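You operate a simulated robot arm through the tools that you are given. There is no shell and no other tool. Be economical: measure what you need, move in short steps, check, and stop when the job is done.

Carry out the task below with a simulated robot arm. There is one attempt and no reset: what you move stays moved.

TASK
On the top of the packing desk, make the blue cord strap and the blue funnel change places.
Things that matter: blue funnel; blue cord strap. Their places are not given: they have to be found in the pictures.

It is judged by the outcome, as a careful person would: the job done as asked, and still so three seconds after it is handed in. It fails if anything else is knocked over, pushed out of place, dropped, spilled or broken.

THE ROBOT
A 7-joint arm with a two-finger parallel gripper, fixed in place. Base frame: the origin is at the foot of the arm, x ahead of it, y to its left, z up; the work surface is at about z = 800. Lengths are in mm, angles in degrees, forces in N, time in s.
With the tool pointing down near the work surface it reaches from about 240 to 680 mm from the base axis. Its first joint turns from -66.0 to 66.0 degrees. Payload 2.4 kg.
Tool frame: the origin (TCP) lies between the finger pads and is the grasp point; the fingertips stand 30 mm ahead of it; z points along the fingers, y is the line along which they close. The gripper opens to 94 mm. The fingers are 28 mm wide and 10 mm thick; the gripper's body (50 by 96 mm) begins 55 mm behind the TCP.
Orientation is that of the tool frame in the base frame, as a unit quaternion [x, y, z, w]. With the fingers straight down and closing along the base's y, the tool's x points along the base's -x, its y along +y and its z along -z.

THE INTERFACE
- The arm moves only by the tool step_arm. Its argument "increments" is a list of rows, each a list of 3 entries, a list of its own where there are three numbers: the gripper command, from -1 (shut) to 1 (fully open), values between in proportion, then the shift along the base's x, y, z in units of 500 mm (1.0 is 500 mm), then the turn about the base's z in units of 120 degrees (1.0 is 120 degrees). In form: [[gripper, [x, y, z], twist], ...]. A call has 1 to 8 rows; each row is the pose to reach, as a shift and turn from the pose commanded when the call began. A call with a number of a shift or a turn outside -1 to 1 is refused whole. A row lasts 0.2 s, in which the tool goes at most 50 mm and 8.6 degrees; a call with a longer step from one row to the next is refused whole, and so is a gripper value outside its range. A pose out of reach is approached as far as the arm can. The call stops where the force on the tool passes 40 N (or 10 N more than at its start, if that is more) or the arm is blocked; 0.2 s more then pass. The fingers move at their own pace (about 153 mm/s each) and stop on an object; they squeeze with about 38 N. The grip force told is the motor's: it shows also when the fingers shut on nothing. Time passes only in rows, and 0.2 s behind the last, so rows that repeat a pose let the fingers close. It gives the time, the measured TCP pose, the force on the tool (base axes), the opening and the grip force at its end, in the units of the frame above (readings bear some noise).
- Cameras (640 x 400 px; columns grow to the right, rows downward): "scene" is fixed at [37.7, 494.9, 1440.2]; the picture's right is [-0.58, -0.81, 0.00], its down [-0.49, 0.35, -0.79] and it looks along [0.65, -0.46, -0.61] (base axes); focal length 321 px, centre (320, 200). "wrist" rides on the gripper at [-37, 0, -58] in the tool frame; the picture's right is [0.00, -1.00, 0.00], its down [0.97, 0.00, -0.24] and it looks along [0.24, 0.00, 0.97] (tool axes); focal length 218 px, centre (320, 200).
- camera(camera): a new picture of that camera. No time passes.
- measure_at(camera, pixels): for up to 12 pixels [column, row] of the newest picture of that camera ("zoom" is the newest enlarged one), the place [x, y, z] in the base frame of the surface seen there, good to about 2 mm, but the place of the scene camera against the robot may be out by one fixed shift of up to 18 mm in any direction. No time passes.
- enlarge(camera, box): a new picture of the part [left, top, right, bottom] of that camera's present view, enlarged. No time passes.
- job_done(): hands the job in; it is judged then, once.

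Work in short steps. Measure before you move; look again where a grasp or a placing could have gone wrong, and mend it. You have 80 turns and 34 pictures in all, the two below and enlarged ones among them. Open the gripper and draw the arm clear of the work before you hand the job in, unless the task says otherwise; then end with one line.

The tools are called as a command line: name --argument value ..., lists and objects as JSON in quotes. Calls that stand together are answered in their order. step_arm: Moves the arm, as the interface text tells. Its arguments: {"type":"object","properties":{"increments":{"type":"array"}},"required":["increments"]} The other tools are called the same way: camera (camera) takes a picture; measure_at (camera, pixels) gives the place of the surface under pixels of a picture; enlarge (camera, box) takes an enlarged picture of a part of a camera's view; job_done () hands the job in.

At the start:

```text
time_s: 0.0
tool_pos: [390.0, 218.3, 1136.0]
ee_rot: [0.0, 1.0, 0.0, 0.0]
force: [0.2, 0.6, 0.0]
width: 94.2
grip_force: 0.2
```

scene: 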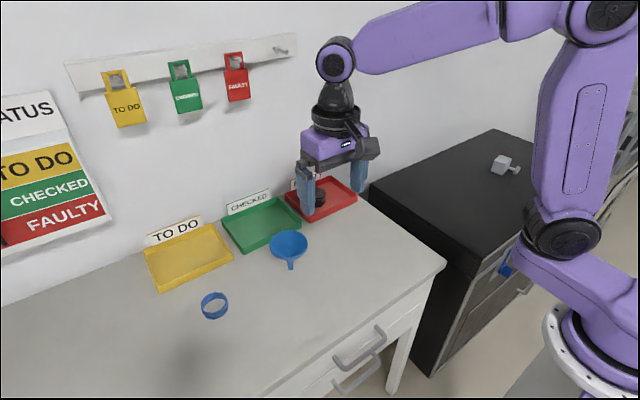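
wrist: 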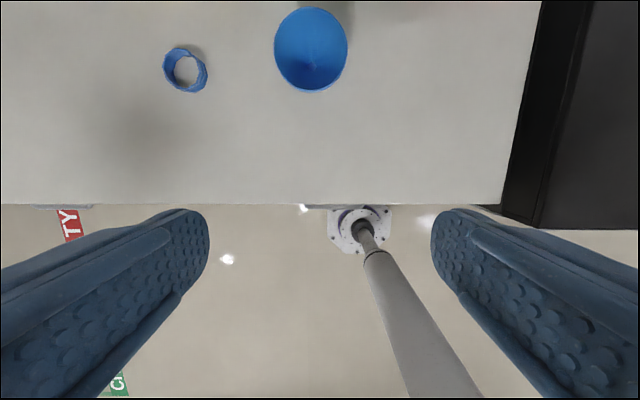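

The scene shows the strap ring near (215,305) and the funnel near (289,247). I enlarge and measure both.

enlarge --camera "scene" --box '[140, 180, 360, 340]'

enlarge --camera "wrist" --box '[120, 0, 400, 175]'

measure_at --camera "wrist" --pixels '[[165, 72], [206, 72], [185, 48], [185, 91], [185, 70], [275, 48], [347, 48], [311, 8], [311, 91], [311, 50], [311, 67], [240, 70]]'

measure_at --camera "scene" --pixels '[[289, 247], [290, 267], [272, 245], [306, 245], [203, 303], [227, 303], [215, 294], [215, 317], [215, 307], [250, 290], [292, 258], [289, 233]]'

```text
2.50 times, centred on (250, 260) of scene
```

zoom: 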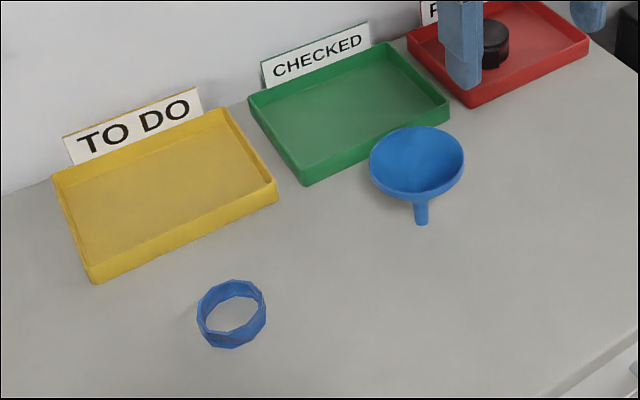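

```text
2.29 times, centred on (260, 88) of wrist
```

zoom: 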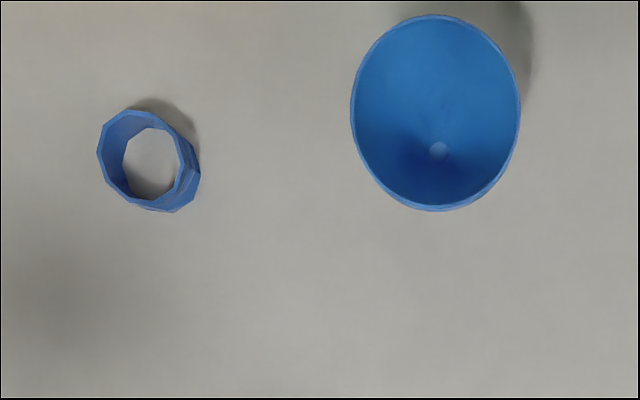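

```text
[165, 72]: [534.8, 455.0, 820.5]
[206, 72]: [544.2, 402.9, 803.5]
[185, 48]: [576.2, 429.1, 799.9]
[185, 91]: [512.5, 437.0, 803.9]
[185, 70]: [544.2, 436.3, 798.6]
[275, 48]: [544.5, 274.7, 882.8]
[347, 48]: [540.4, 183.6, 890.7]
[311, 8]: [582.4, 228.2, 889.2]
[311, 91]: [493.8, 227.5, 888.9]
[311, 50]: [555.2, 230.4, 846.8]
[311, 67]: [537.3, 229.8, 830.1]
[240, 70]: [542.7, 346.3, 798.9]
```

```text
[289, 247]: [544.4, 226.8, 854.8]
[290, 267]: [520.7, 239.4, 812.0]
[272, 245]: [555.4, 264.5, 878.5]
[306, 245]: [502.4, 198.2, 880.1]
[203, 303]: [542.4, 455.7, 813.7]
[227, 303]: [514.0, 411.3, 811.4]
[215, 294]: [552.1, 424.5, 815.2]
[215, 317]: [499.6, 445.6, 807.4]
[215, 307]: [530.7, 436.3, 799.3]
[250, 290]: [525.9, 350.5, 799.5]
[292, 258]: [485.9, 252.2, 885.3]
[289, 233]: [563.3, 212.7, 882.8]
```

Wrist measurements put the funnel upright on its spout: rim about 90 mm wide at z≈889, centred near (538,228). The ring is near (541,432), with its top at z≈820. I move above the ring for a better look.

step_arm --increments '[[1, [0.03, 0.07, -0.04], 0], [1, [0.06, 0.14, -0.08], 0], [1, [0.09, 0.21, -0.12], 0], [1, [0.12, 0.28, -0.16], 0], [1, [0.15, 0.35, -0.2], 0], [1, [0.18, 0.42, -0.24], 0], [1, [0.2, 0.428, -0.27], 0], [1, [0.2, 0.428, -0.27], 0]]'

camera --camera "wrist"

```text
time_s: 1.8
tool_pos: [489.8, 434.6, 1000.5]
ee_rot: [0.0, 1.0, 0.0, 0.0]
force: [0.1, 0.1, 0.1]
width: 94.1
grip_force: 0.0
```

```text
29 pictures are left
```

wrist: 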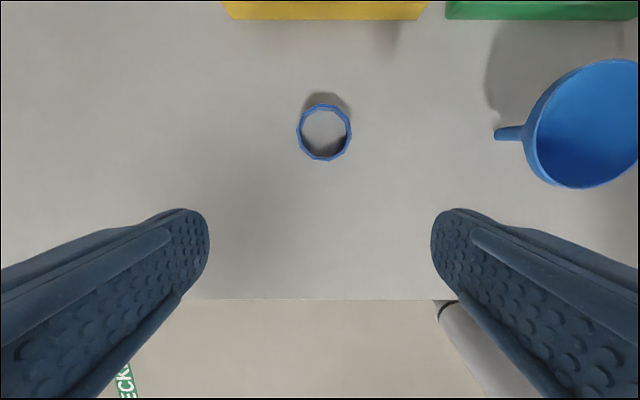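

The ring is now at about (324,132), and the trays show along the top edge of the picture. I measure the ring edges, spout tip and tray edges.

measure_at --camera "wrist" --pixels '[[299, 132], [349, 132], [324, 106], [324, 158], [324, 132], [498, 134], [320, 18], [540, 18], [410, 190], [240, 14], [405, 14], [628, 62]]'

enlarge --camera "wrist" --box '[280, 90, 370, 175]'

```text
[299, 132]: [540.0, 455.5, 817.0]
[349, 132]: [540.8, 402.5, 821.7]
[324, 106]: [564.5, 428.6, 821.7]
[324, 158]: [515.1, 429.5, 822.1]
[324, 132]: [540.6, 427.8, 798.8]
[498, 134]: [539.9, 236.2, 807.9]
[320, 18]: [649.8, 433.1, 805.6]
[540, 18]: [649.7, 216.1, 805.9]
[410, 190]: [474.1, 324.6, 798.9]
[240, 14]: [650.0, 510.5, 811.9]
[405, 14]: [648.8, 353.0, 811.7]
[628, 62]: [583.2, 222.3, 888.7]
```

```text
4.71 times, centred on (325, 132) of wrist
```

zoom: 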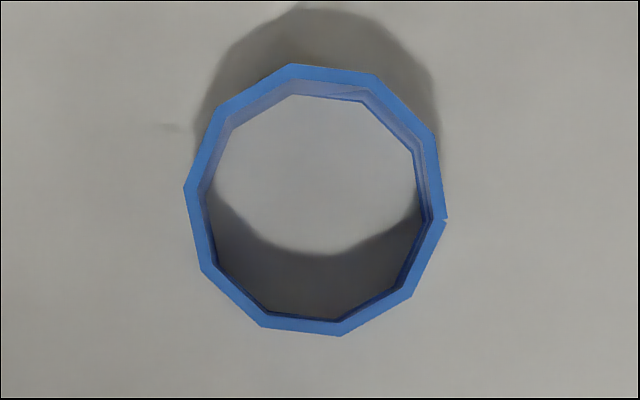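

The ring is centred at (540,429), outer diameter about 54 mm, z 800–822. I move over it and come down part way, to check reach.

step_arm --increments '[[1, [0.05, -0.005, -0.04], 0], [1, [0.1, -0.009, -0.08], 0], [1, [0.1, -0.009, -0.16], 0], [1, [0.1, -0.009, -0.23], 0], [1, [0.1, -0.009, -0.23], 0]]'

camera --camera "wrist"

```text
time_s: 3.0
tool_pos: [539.3, 428.9, 884.4]
ee_rot: [0.0, 1.0, 0.0, 0.0]
force: [0.5, -0.3, -0.6]
width: 94.0
grip_force: 0.1
```

```text
27 pictures are left
```

wrist: 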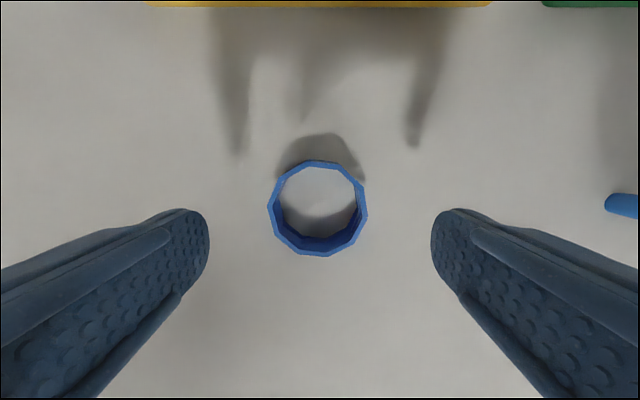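

The ring sits centred between the fingers at (318,207). I lower 48 mm and close.

step_arm --increments '[[1, [0, 0, -0.05], 0], [1, [0, 0, -0.098], 0], [1, [0, 0, -0.098], 0], [0.2, [0, 0, -0.098], 0], [0, [0, 0, -0.098], 0], [-1, [0, 0, -0.098], 0], [-1, [0, 0, -0.098], 0]]'

```text
time_s: 4.6
tool_pos: [538.4, 430.0, 836.6]
ee_rot: [0.0, 1.0, 0.0, 0.0]
force: [-0.4, -0.6, 0.4]
width: 54.2
grip_force: 37.7
```

The grip holds at 54.2 mm. I lift, carry the ring to the free spot (450,330), and lower to the same height.

step_arm --increments '[[-1, [0, 0, 0.08], 0], [-1, [0, 0, 0.14], 0], [-1, [-0.06, -0.06, 0.14], 0], [-1, [-0.12, -0.12, 0.14], 0], [-1, [-0.18, -0.2, 0.14], 0], [-1, [-0.18, -0.2, 0.08], 0], [-1, [-0.18, -0.2, 0.03], 0], [-1, [-0.18, -0.2, 0.03], 0]]'

camera --camera "wrist"

```text
time_s: 6.4
tool_pos: [449.6, 326.2, 853.5]
ee_rot: [0.0, 1.0, 0.001, 0.0]
force: [0.3, 0.0, 0.2]
width: 54.1
grip_force: 37.9
```

```text
26 pictures are left
```

wrist: 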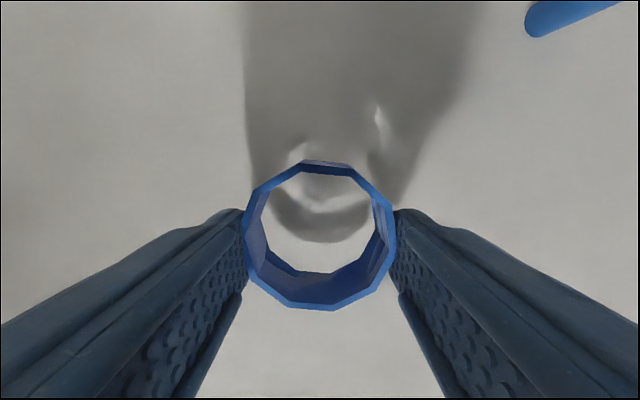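

The ring is held level. I lower the last 15 mm, open and rise.

step_arm --increments '[[-1, [0, 0, -0.03], 0], [-1, [0, 0, -0.03], 0], [0.5, [0, 0, -0.03], 0], [0.8, [0, 0, -0.03], 0], [0.8, [0, 0, 0.04], 0], [1, [0, 0, 0.14], 0], [1, [0, 0, 0.24], 0], [1, [0, 0, 0.34], 0]]'

```text
time_s: 8.2
tool_pos: [447.4, 328.4, 1020.4]
ee_rot: [0.0, 1.0, -0.001, -0.001]
force: [0.4, -0.6, 1.3]
width: 93.9
grip_force: 0.0
```

Released. I move over the funnel to measure its rim.

step_arm --increments '[[1, [0.04, -0.07, 0], 0], [1, [0.08, -0.14, -0.02], 0], [1, [0.1, -0.2, -0.04], 0], [1, [0.1, -0.2, -0.04], 0]]'

camera --camera "wrist"

```text
time_s: 9.2
tool_pos: [499.6, 227.4, 1001.7]
ee_rot: [-0.001, 1.0, 0.001, 0.0]
force: [0.2, -0.1, 0.1]
width: 94.2
grip_force: 0.1
```

```text
25 pictures are left
```

wrist: 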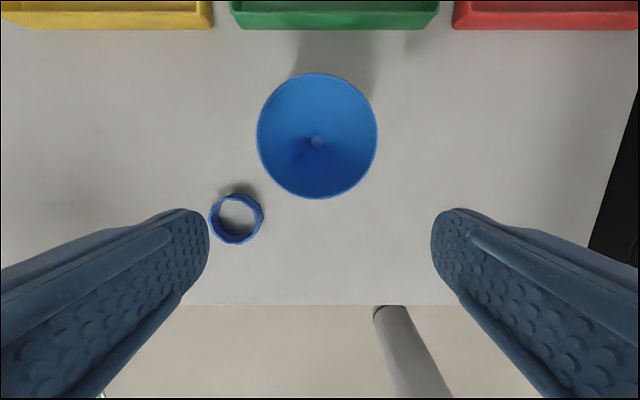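

enlarge --camera "wrist" --box '[247, 65, 387, 205]'

measure_at --camera "wrist" --pixels '[[258, 136], [376, 136], [317, 74], [317, 197], [317, 141], [275, 95], [360, 95], [275, 178], [360, 178], [317, 160], [290, 136], [345, 136]]'

```text
2.86 times, centred on (317, 135) of wrist
```

zoom: 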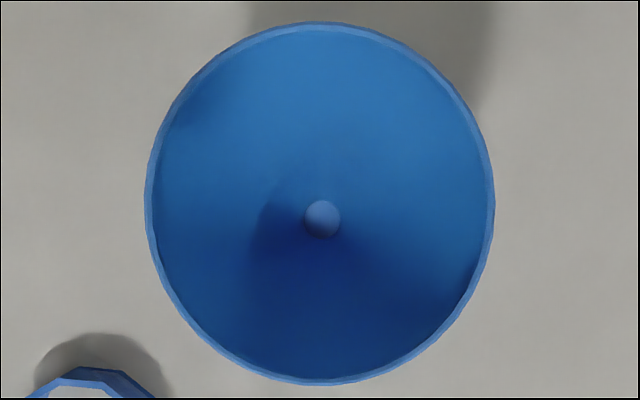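

```text
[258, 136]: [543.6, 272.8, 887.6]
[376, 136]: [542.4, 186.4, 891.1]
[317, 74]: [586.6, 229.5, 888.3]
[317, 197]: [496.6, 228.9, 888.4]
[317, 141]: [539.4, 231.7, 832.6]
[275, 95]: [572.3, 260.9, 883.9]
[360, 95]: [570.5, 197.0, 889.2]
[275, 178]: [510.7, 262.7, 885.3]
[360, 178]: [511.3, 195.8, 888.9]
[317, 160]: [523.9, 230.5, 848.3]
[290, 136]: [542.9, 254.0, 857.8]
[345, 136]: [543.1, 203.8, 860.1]
```

The rim is centred at about (541,229.5), z≈889, about 90 mm across, so clearance with the fingers fully open is around 2 mm a side. I go to just above the rim to check centring.

step_arm --increments '[[1, [0.082, 0.0034, 0], 0], [1, [0.082, 0.0034, -0.08], 0], [1, [0.082, 0.0034, -0.14], 0], [1, [0.082, 0.0034, -0.152], 0], [1, [0.082, 0.0034, -0.152], 0], [1, [0.082, 0.0034, -0.152], 0]]'

camera --camera "wrist"

camera --camera "scene"

```text
time_s: 10.6
tool_pos: [540.0, 231.0, 923.9]
ee_rot: [0.0, 1.0, 0.0, 0.0]
force: [0.6, 0.4, -0.2]
width: 94.4
grip_force: 0.1
```

```text
23 pictures are left
```

wrist: 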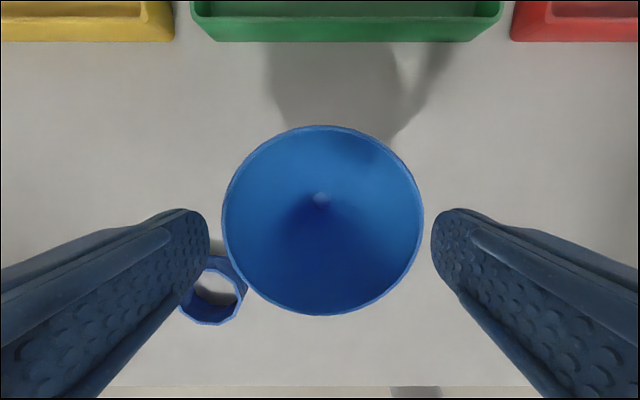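

```text
22 pictures are left
```

scene: 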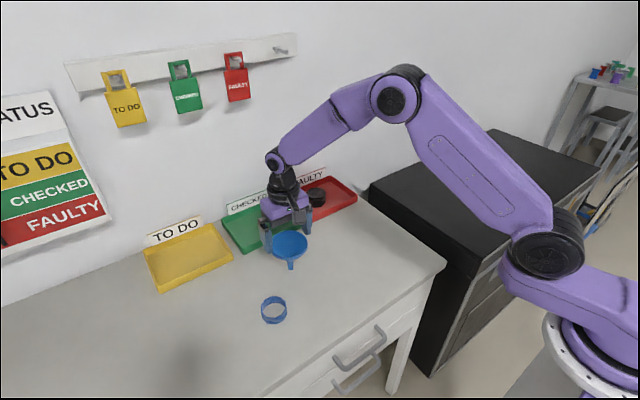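

The rim spans columns about 221–424 and the fingers 209–431. I enlarge to fix the centring precisely.

enlarge --camera "wrist" --box '[200, 150, 330, 280]'

enlarge --camera "wrist" --box '[310, 150, 440, 280]'

```text
3.08 times, centred on (265, 215) of wrist
```

zoom: 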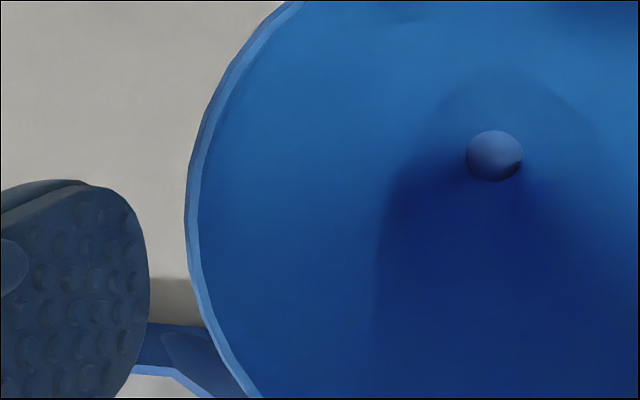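

```text
3.08 times, centred on (375, 215) of wrist
```

zoom: 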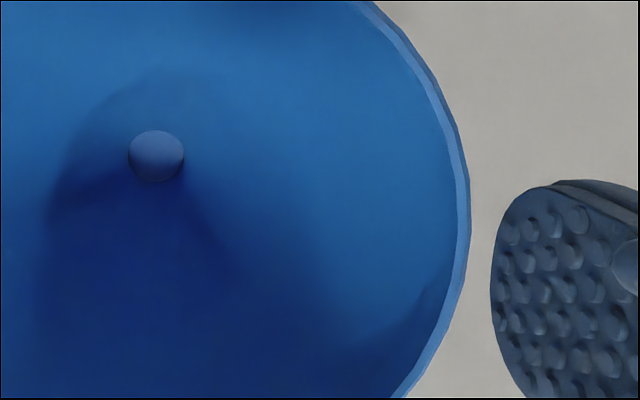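

The rim centre is about 1.1 mm toward −y and 2.5 mm toward +x from the fingers' middle. I correct that and descend slowly past the rim, watching force.

step_arm --increments '[[1, [0.005, -0.0022, 0], 0], [1, [0.005, -0.0022, -0.006], 0], [1, [0.005, -0.0022, -0.01], 0], [1, [0.005, -0.0022, -0.014], 0], [1, [0.005, -0.0022, -0.018], 0], [1, [0.005, -0.0022, -0.022], 0], [1, [0.005, -0.0022, -0.022], 0]]'

camera --camera "wrist"

```text
time_s: 12.2
tool_pos: [542.8, 228.8, 915.4]
ee_rot: [0.001, 1.0, 0.0, 0.0]
force: [-0.6, 0.3, 0.4]
width: 94.2
grip_force: 0.0
```

```text
19 pictures are left
```

wrist: 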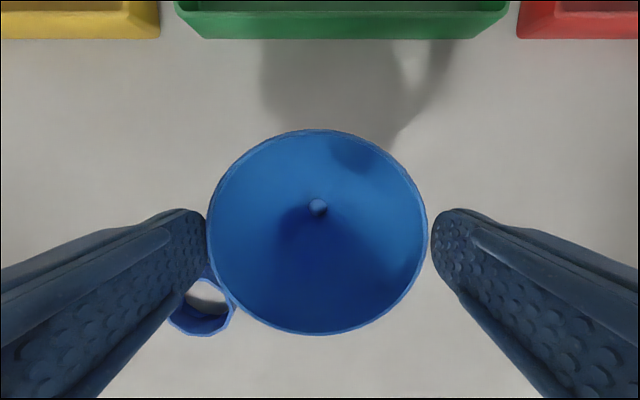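

The rim now appears slightly left, spanning about 206–428. I enlarge to check clearance at both sides.

enlarge --camera "wrist" --box '[170, 190, 250, 270]'

enlarge --camera "wrist" --box '[390, 190, 470, 270]'

```text
5.00 times, centred on (210, 230) of wrist
```

zoom: 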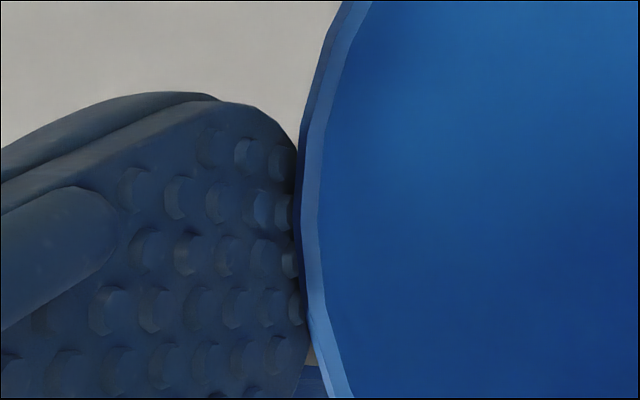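

```text
5.00 times, centred on (430, 230) of wrist
```

zoom: 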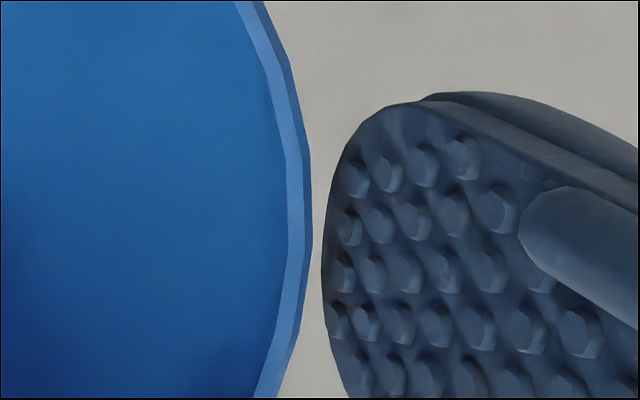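

The left fingertip is already under the rim level, with almost no gap, while the right has a gap. I shift +y by 1 mm and look again.

step_arm --increments '[[1, [0, 0.002, 0], 0], [1, [0, 0.002, 0], 0]]'

camera --camera "wrist"

```text
time_s: 12.8
tool_pos: [543.3, 227.9, 915.3]
ee_rot: [0.0, 1.0, 0.0, 0.0]
force: [-0.4, 0.1, -0.7]
width: 94.1
grip_force: 0.1
```

```text
16 pictures are left
```

wrist: 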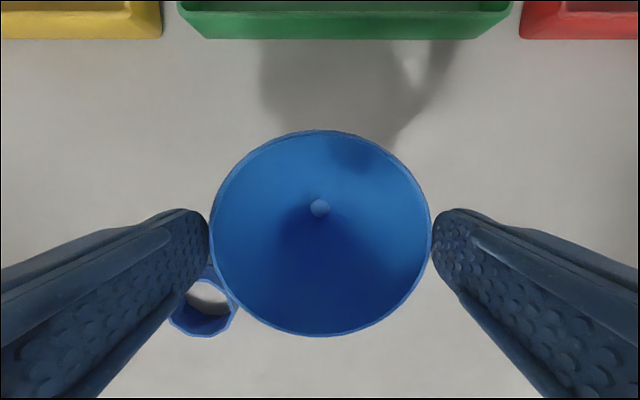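

It is now centred (209–431), with no force. I keep lowering slowly, 24 mm in all.

step_arm --increments '[[1, [0, 0, -0.006], 0], [1, [0, 0, -0.012], 0], [1, [0, 0, -0.018], 0], [1, [0, 0, -0.024], 0], [1, [0, 0, -0.03], 0], [1, [0, 0, -0.038], 0], [1, [0, 0, -0.048], 0], [1, [0, 0, -0.048], 0]]'

```text
time_s: 14.6
tool_pos: [543.5, 229.7, 891.1]
ee_rot: [-0.001, 1.0, 0.0, -0.001]
force: [0.2, -0.1, 0.9]
width: 94.0
grip_force: 0.1
```

Clean descent. I close on the rim and check.

step_arm --increments '[[0.9, [0, 0, 0], 0], [0.8, [0, 0, 0], 0], [-1, [0, 0, 0], 0], [-1, [0, 0, 0], 0]]'

camera --camera "wrist"

```text
time_s: 15.6
tool_pos: [543.3, 228.8, 891.6]
ee_rot: [0.001, 1.0, 0.0, 0.0]
force: [-0.2, 0.1, 1.4]
width: 89.8
grip_force: 38.5
```

```text
15 pictures are left
```

wrist: 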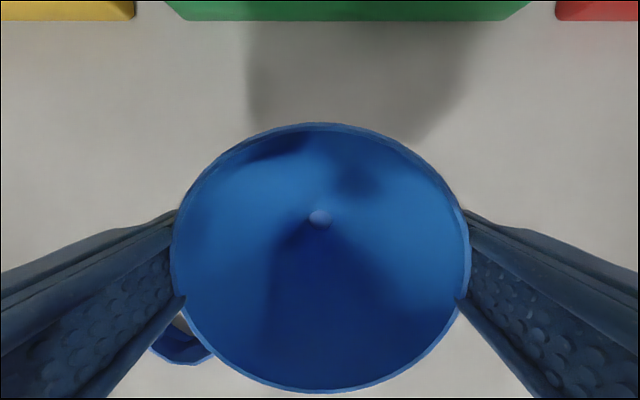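

Gripped at 89.8 mm. I lift 40 mm and check that it hangs straight.

step_arm --increments '[[-1, [0, 0, 0.02], 0], [-1, [0, 0, 0.05], 0], [-1, [0, 0, 0.08], 0], [-1, [0, 0, 0.08], 0]]'

enlarge --camera "scene" --box '[180, 160, 380, 340]'

```text
time_s: 16.6
tool_pos: [543.5, 227.8, 931.1]
ee_rot: [0.0, 1.0, 0.0, -0.001]
force: [-0.3, -0.6, -0.8]
width: 90.0
grip_force: 38.0
```

```text
2.22 times, centred on (280, 250) of scene
```

zoom: 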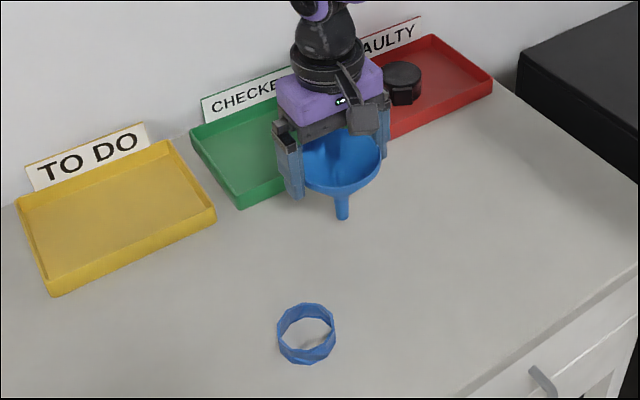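

It hangs upright. I carry it 200 mm in +y to the ring's old spot, then lower to 8 mm above the desk.

step_arm --increments '[[-1, [-0.001, 0.06, 0], 0], [-1, [-0.002, 0.13, 0], 0], [-1, [-0.004, 0.2, 0], 0], [-1, [-0.006, 0.27, 0], 0], [-1, [-0.006, 0.34, 0], 0], [-1, [-0.006, 0.4, 0], 0], [-1, [-0.006, 0.4, -0.03], 0], [-1, [-0.006, 0.4, -0.064], 0]]'

step_arm --increments '[[-1, [0, 0, -0.006], 0], [-1, [0, 0, -0.01], 0], [-1, [0, 0, -0.014], 0], [-1, [0, 0, -0.016], 0], [-1, [0, 0, -0.016], 0]]'

enlarge --camera "scene" --box '[130, 200, 330, 340]'

```text
time_s: 18.4
tool_pos: [540.1, 430.1, 896.9]
ee_rot: [0.0, 1.0, 0.0, 0.0]
force: [-0.1, -0.1, 0.1]
width: 89.7
grip_force: 38.0
```

```text
time_s: 19.6
tool_pos: [540.1, 428.9, 891.1]
ee_rot: [0.0, 1.0, 0.0, 0.001]
force: [-1.7, -1.4, 6.3]
width: 89.9
grip_force: 37.9
```

```text
2.86 times, centred on (230, 270) of scene
```

zoom: 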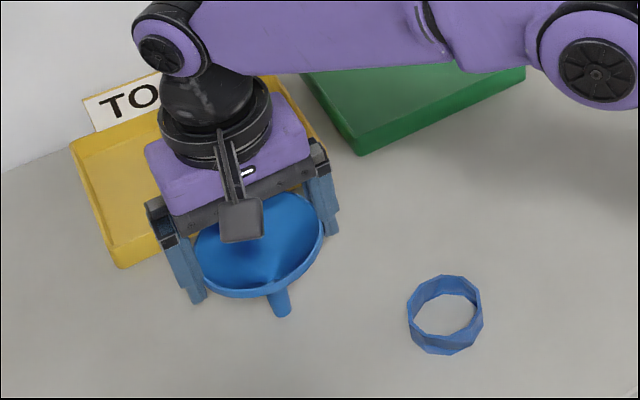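

The spout touches the desk with 6 N. I check that the rim is level before release.

camera --camera "wrist"

measure_at --camera "wrist" --pixels '[[320, 125], [320, 389], [176, 250], [465, 250], [230, 155], [410, 155], [230, 360], [410, 360], [320, 217]]'

```text
12 pictures are left
```

wrist: 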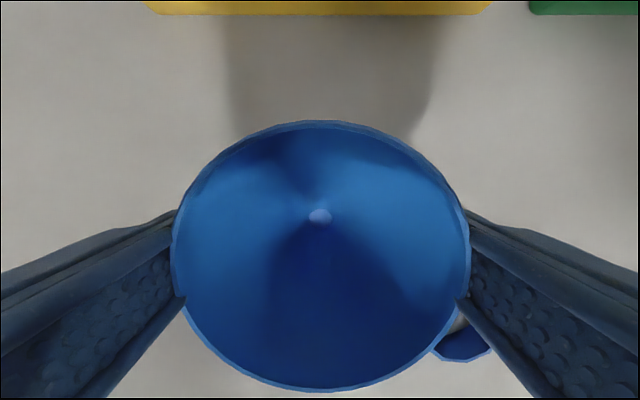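

```text
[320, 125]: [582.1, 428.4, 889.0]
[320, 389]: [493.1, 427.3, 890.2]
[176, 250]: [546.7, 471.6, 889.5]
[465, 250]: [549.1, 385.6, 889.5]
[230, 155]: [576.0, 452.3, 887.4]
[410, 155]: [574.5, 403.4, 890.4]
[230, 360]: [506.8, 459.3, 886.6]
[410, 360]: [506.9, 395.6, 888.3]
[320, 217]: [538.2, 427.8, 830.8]
```

The rim is level within the noise. I ease up 0.5 mm, open gently to full and look.

step_arm --increments '[[-1, [0, 0, 0.001], 0], [-1, [0, 0, 0.001], 0], [0.94, [0, 0, 0.001], 0], [0.97, [0, 0, 0.001], 0], [1, [0, 0, 0.001], 0], [1, [0, 0, 0.001], 0]]'

camera --camera "wrist"

```text
time_s: 21.0
tool_pos: [540.4, 429.0, 890.9]
ee_rot: [0.0, 1.0, 0.0, 0.0]
force: [0.5, 0.2, -0.6]
width: 94.1
grip_force: 0.1
```

```text
11 pictures are left
```

wrist: 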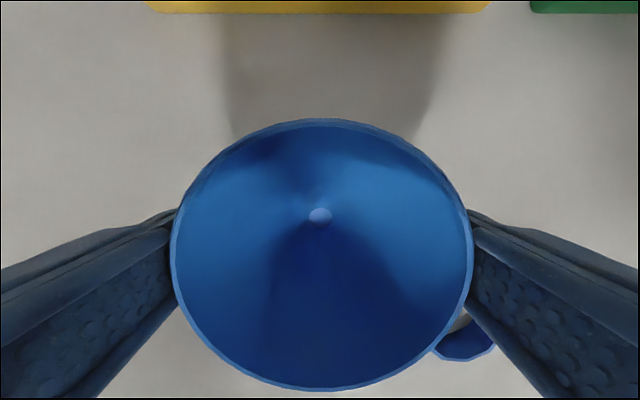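

The funnel stands free and centred between the fingers. I rise straight and slowly.

step_arm --increments '[[1, [0, 0, 0.008], 0], [1, [0, 0, 0.018], 0], [1, [0, 0, 0.03], 0], [1, [0, 0, 0.045], 0], [1, [0, 0, 0.065], 0], [1, [0, 0, 0.1], 0], [1, [0, 0, 0.17], 0], [1, [0, 0, 0.22], 0]]'

camera --camera "scene"

```text
time_s: 22.8
tool_pos: [538.6, 427.4, 1003.7]
ee_rot: [0.0, 1.0, 0.0, 0.0]
force: [0.7, 0.0, -1.1]
width: 93.8
grip_force: 0.1
```

```text
10 pictures are left
```

scene: 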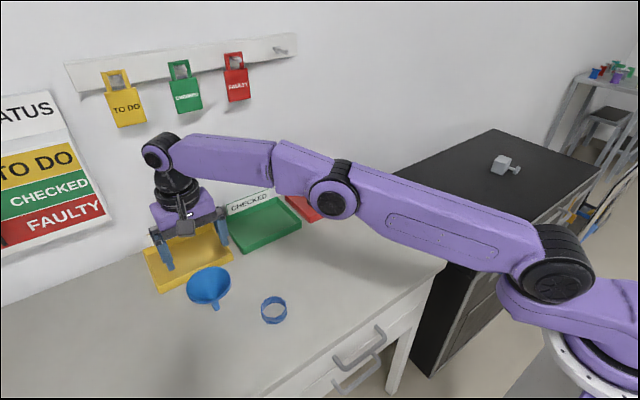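

The funnel stands at the ring's old place. I move above the ring at (450,328).

step_arm --increments '[[1, [-0.05, -0.06, 0], 0], [1, [-0.1, -0.12, 0], 0], [1, [-0.15, -0.17, 0], 0], [1, [-0.18, -0.202, -0.04], 0], [1, [-0.18, -0.202, -0.12], 0], [1, [-0.18, -0.202, -0.2], 0], [1, [-0.18, -0.202, -0.22], 0], [1, [-0.18, -0.202, -0.22], 0]]'

camera --camera "wrist"

```text
time_s: 24.6
tool_pos: [450.5, 325.6, 891.9]
ee_rot: [0.0, 1.0, 0.0, 0.001]
force: [0.0, -0.8, 0.4]
width: 94.1
grip_force: 0.1
```

```text
9 pictures are left
```

wrist: 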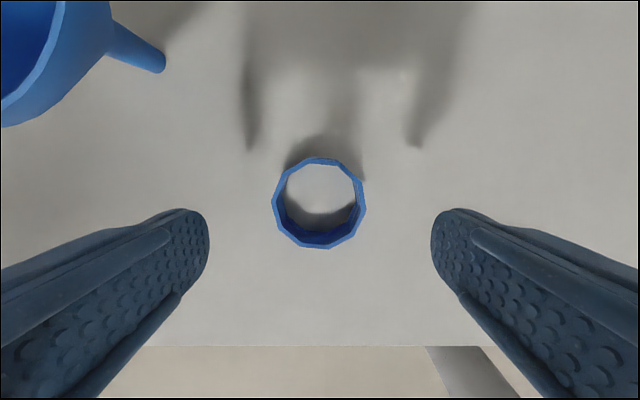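

The ring is centred at (319,203). I lower 55 mm and grip.

step_arm --increments '[[1, [0, 0, -0.06], 0], [1, [0, 0, -0.11], 0], [1, [0, 0, -0.11], 0], [0.2, [0, 0, -0.11], 0], [-1, [0, 0, -0.11], 0], [-1, [0, 0, -0.11], 0], [-1, [0, 0, -0.11], 0]]'

```text
time_s: 26.2
tool_pos: [449.9, 325.9, 836.1]
ee_rot: [0.0, 1.0, 0.0, 0.0]
force: [0.1, -0.3, 0.2]
width: 54.2
grip_force: 38.1
```

Gripped. I lift, carry the ring to the funnel's old place (541,230), and lower to near the desk.

step_arm --increments '[[-1, [0, 0, 0.08], 0], [-1, [0, -0.03, 0.14], 0], [-1, [0.06, -0.09, 0.14], 0], [-1, [0.12, -0.15, 0.14], 0], [-1, [0.182, -0.194, 0.14], 0], [-1, [0.182, -0.194, 0.08], 0], [-1, [0.182, -0.194, 0.02], 0], [-1, [0.182, -0.194, 0.02], 0]]'

step_arm --increments '[[-1, [0, 0, -0.01], 0], [-1, [0, 0, -0.019], 0], [-1, [0, 0, -0.019], 0], [0.3, [0, 0, -0.019], 0], [0.8, [0, 0, -0.019], 0], [0.8, [0, 0, -0.019], 0]]'

step_arm --increments '[[0.8, [0, 0, 0.06], 0], [0.8, [0, 0, 0.14], 0], [1, [0, 0, 0.22], 0], [1, [-0.06, 0, 0.3], 0], [1, [-0.12, -0.04, 0.36], 0], [1, [-0.18, -0.1, 0.4], 0], [1, [-0.24, -0.16, 0.44], 0], [1, [-0.24, -0.16, 0.44], 0]]'

camera --camera "scene"

camera --camera "wrist"

```text
time_s: 28.0
tool_pos: [542.5, 230.1, 848.4]
ee_rot: [0.0, 1.0, 0.0, 0.0]
force: [0.2, 0.4, 1.0]
width: 54.1
grip_force: 37.7
```

```text
time_s: 29.4
tool_pos: [540.3, 230.4, 838.1]
ee_rot: [-0.001, 1.0, 0.0, 0.0]
force: [-0.3, -0.2, -0.4]
width: 84.6
grip_force: 0.1
```

```text
time_s: 31.2
tool_pos: [420.7, 149.7, 1057.8]
ee_rot: [-0.001, 1.0, 0.0, 0.0]
force: [-0.2, -0.3, 0.0]
width: 94.2
grip_force: 0.0
```

```text
8 pictures are left
```

scene: 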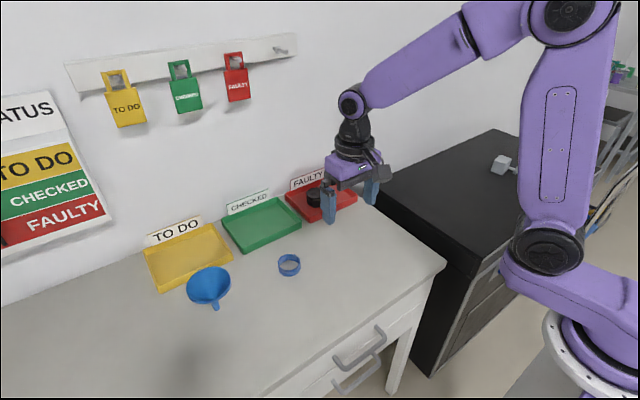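

```text
7 pictures are left
```

wrist: 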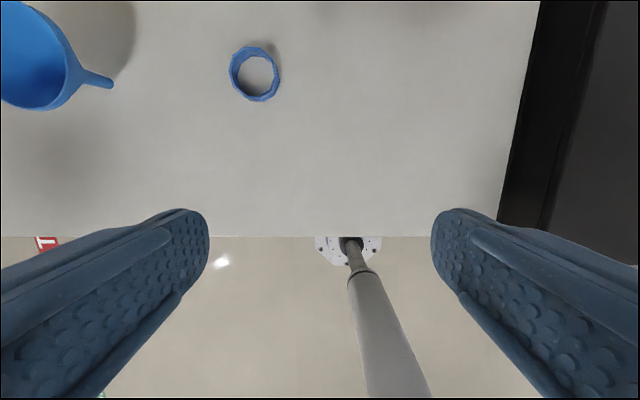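

Both now stand in each other's former place, nothing else has moved, and the arm is clear with the gripper open. I hand in.

job_done

```text
The job is handed in.
```

The blue cord strap and the blue funnel have swapped places on the packing desk: the funnel stands upright on its spout where the strap was, and the strap lies where the funnel stood.
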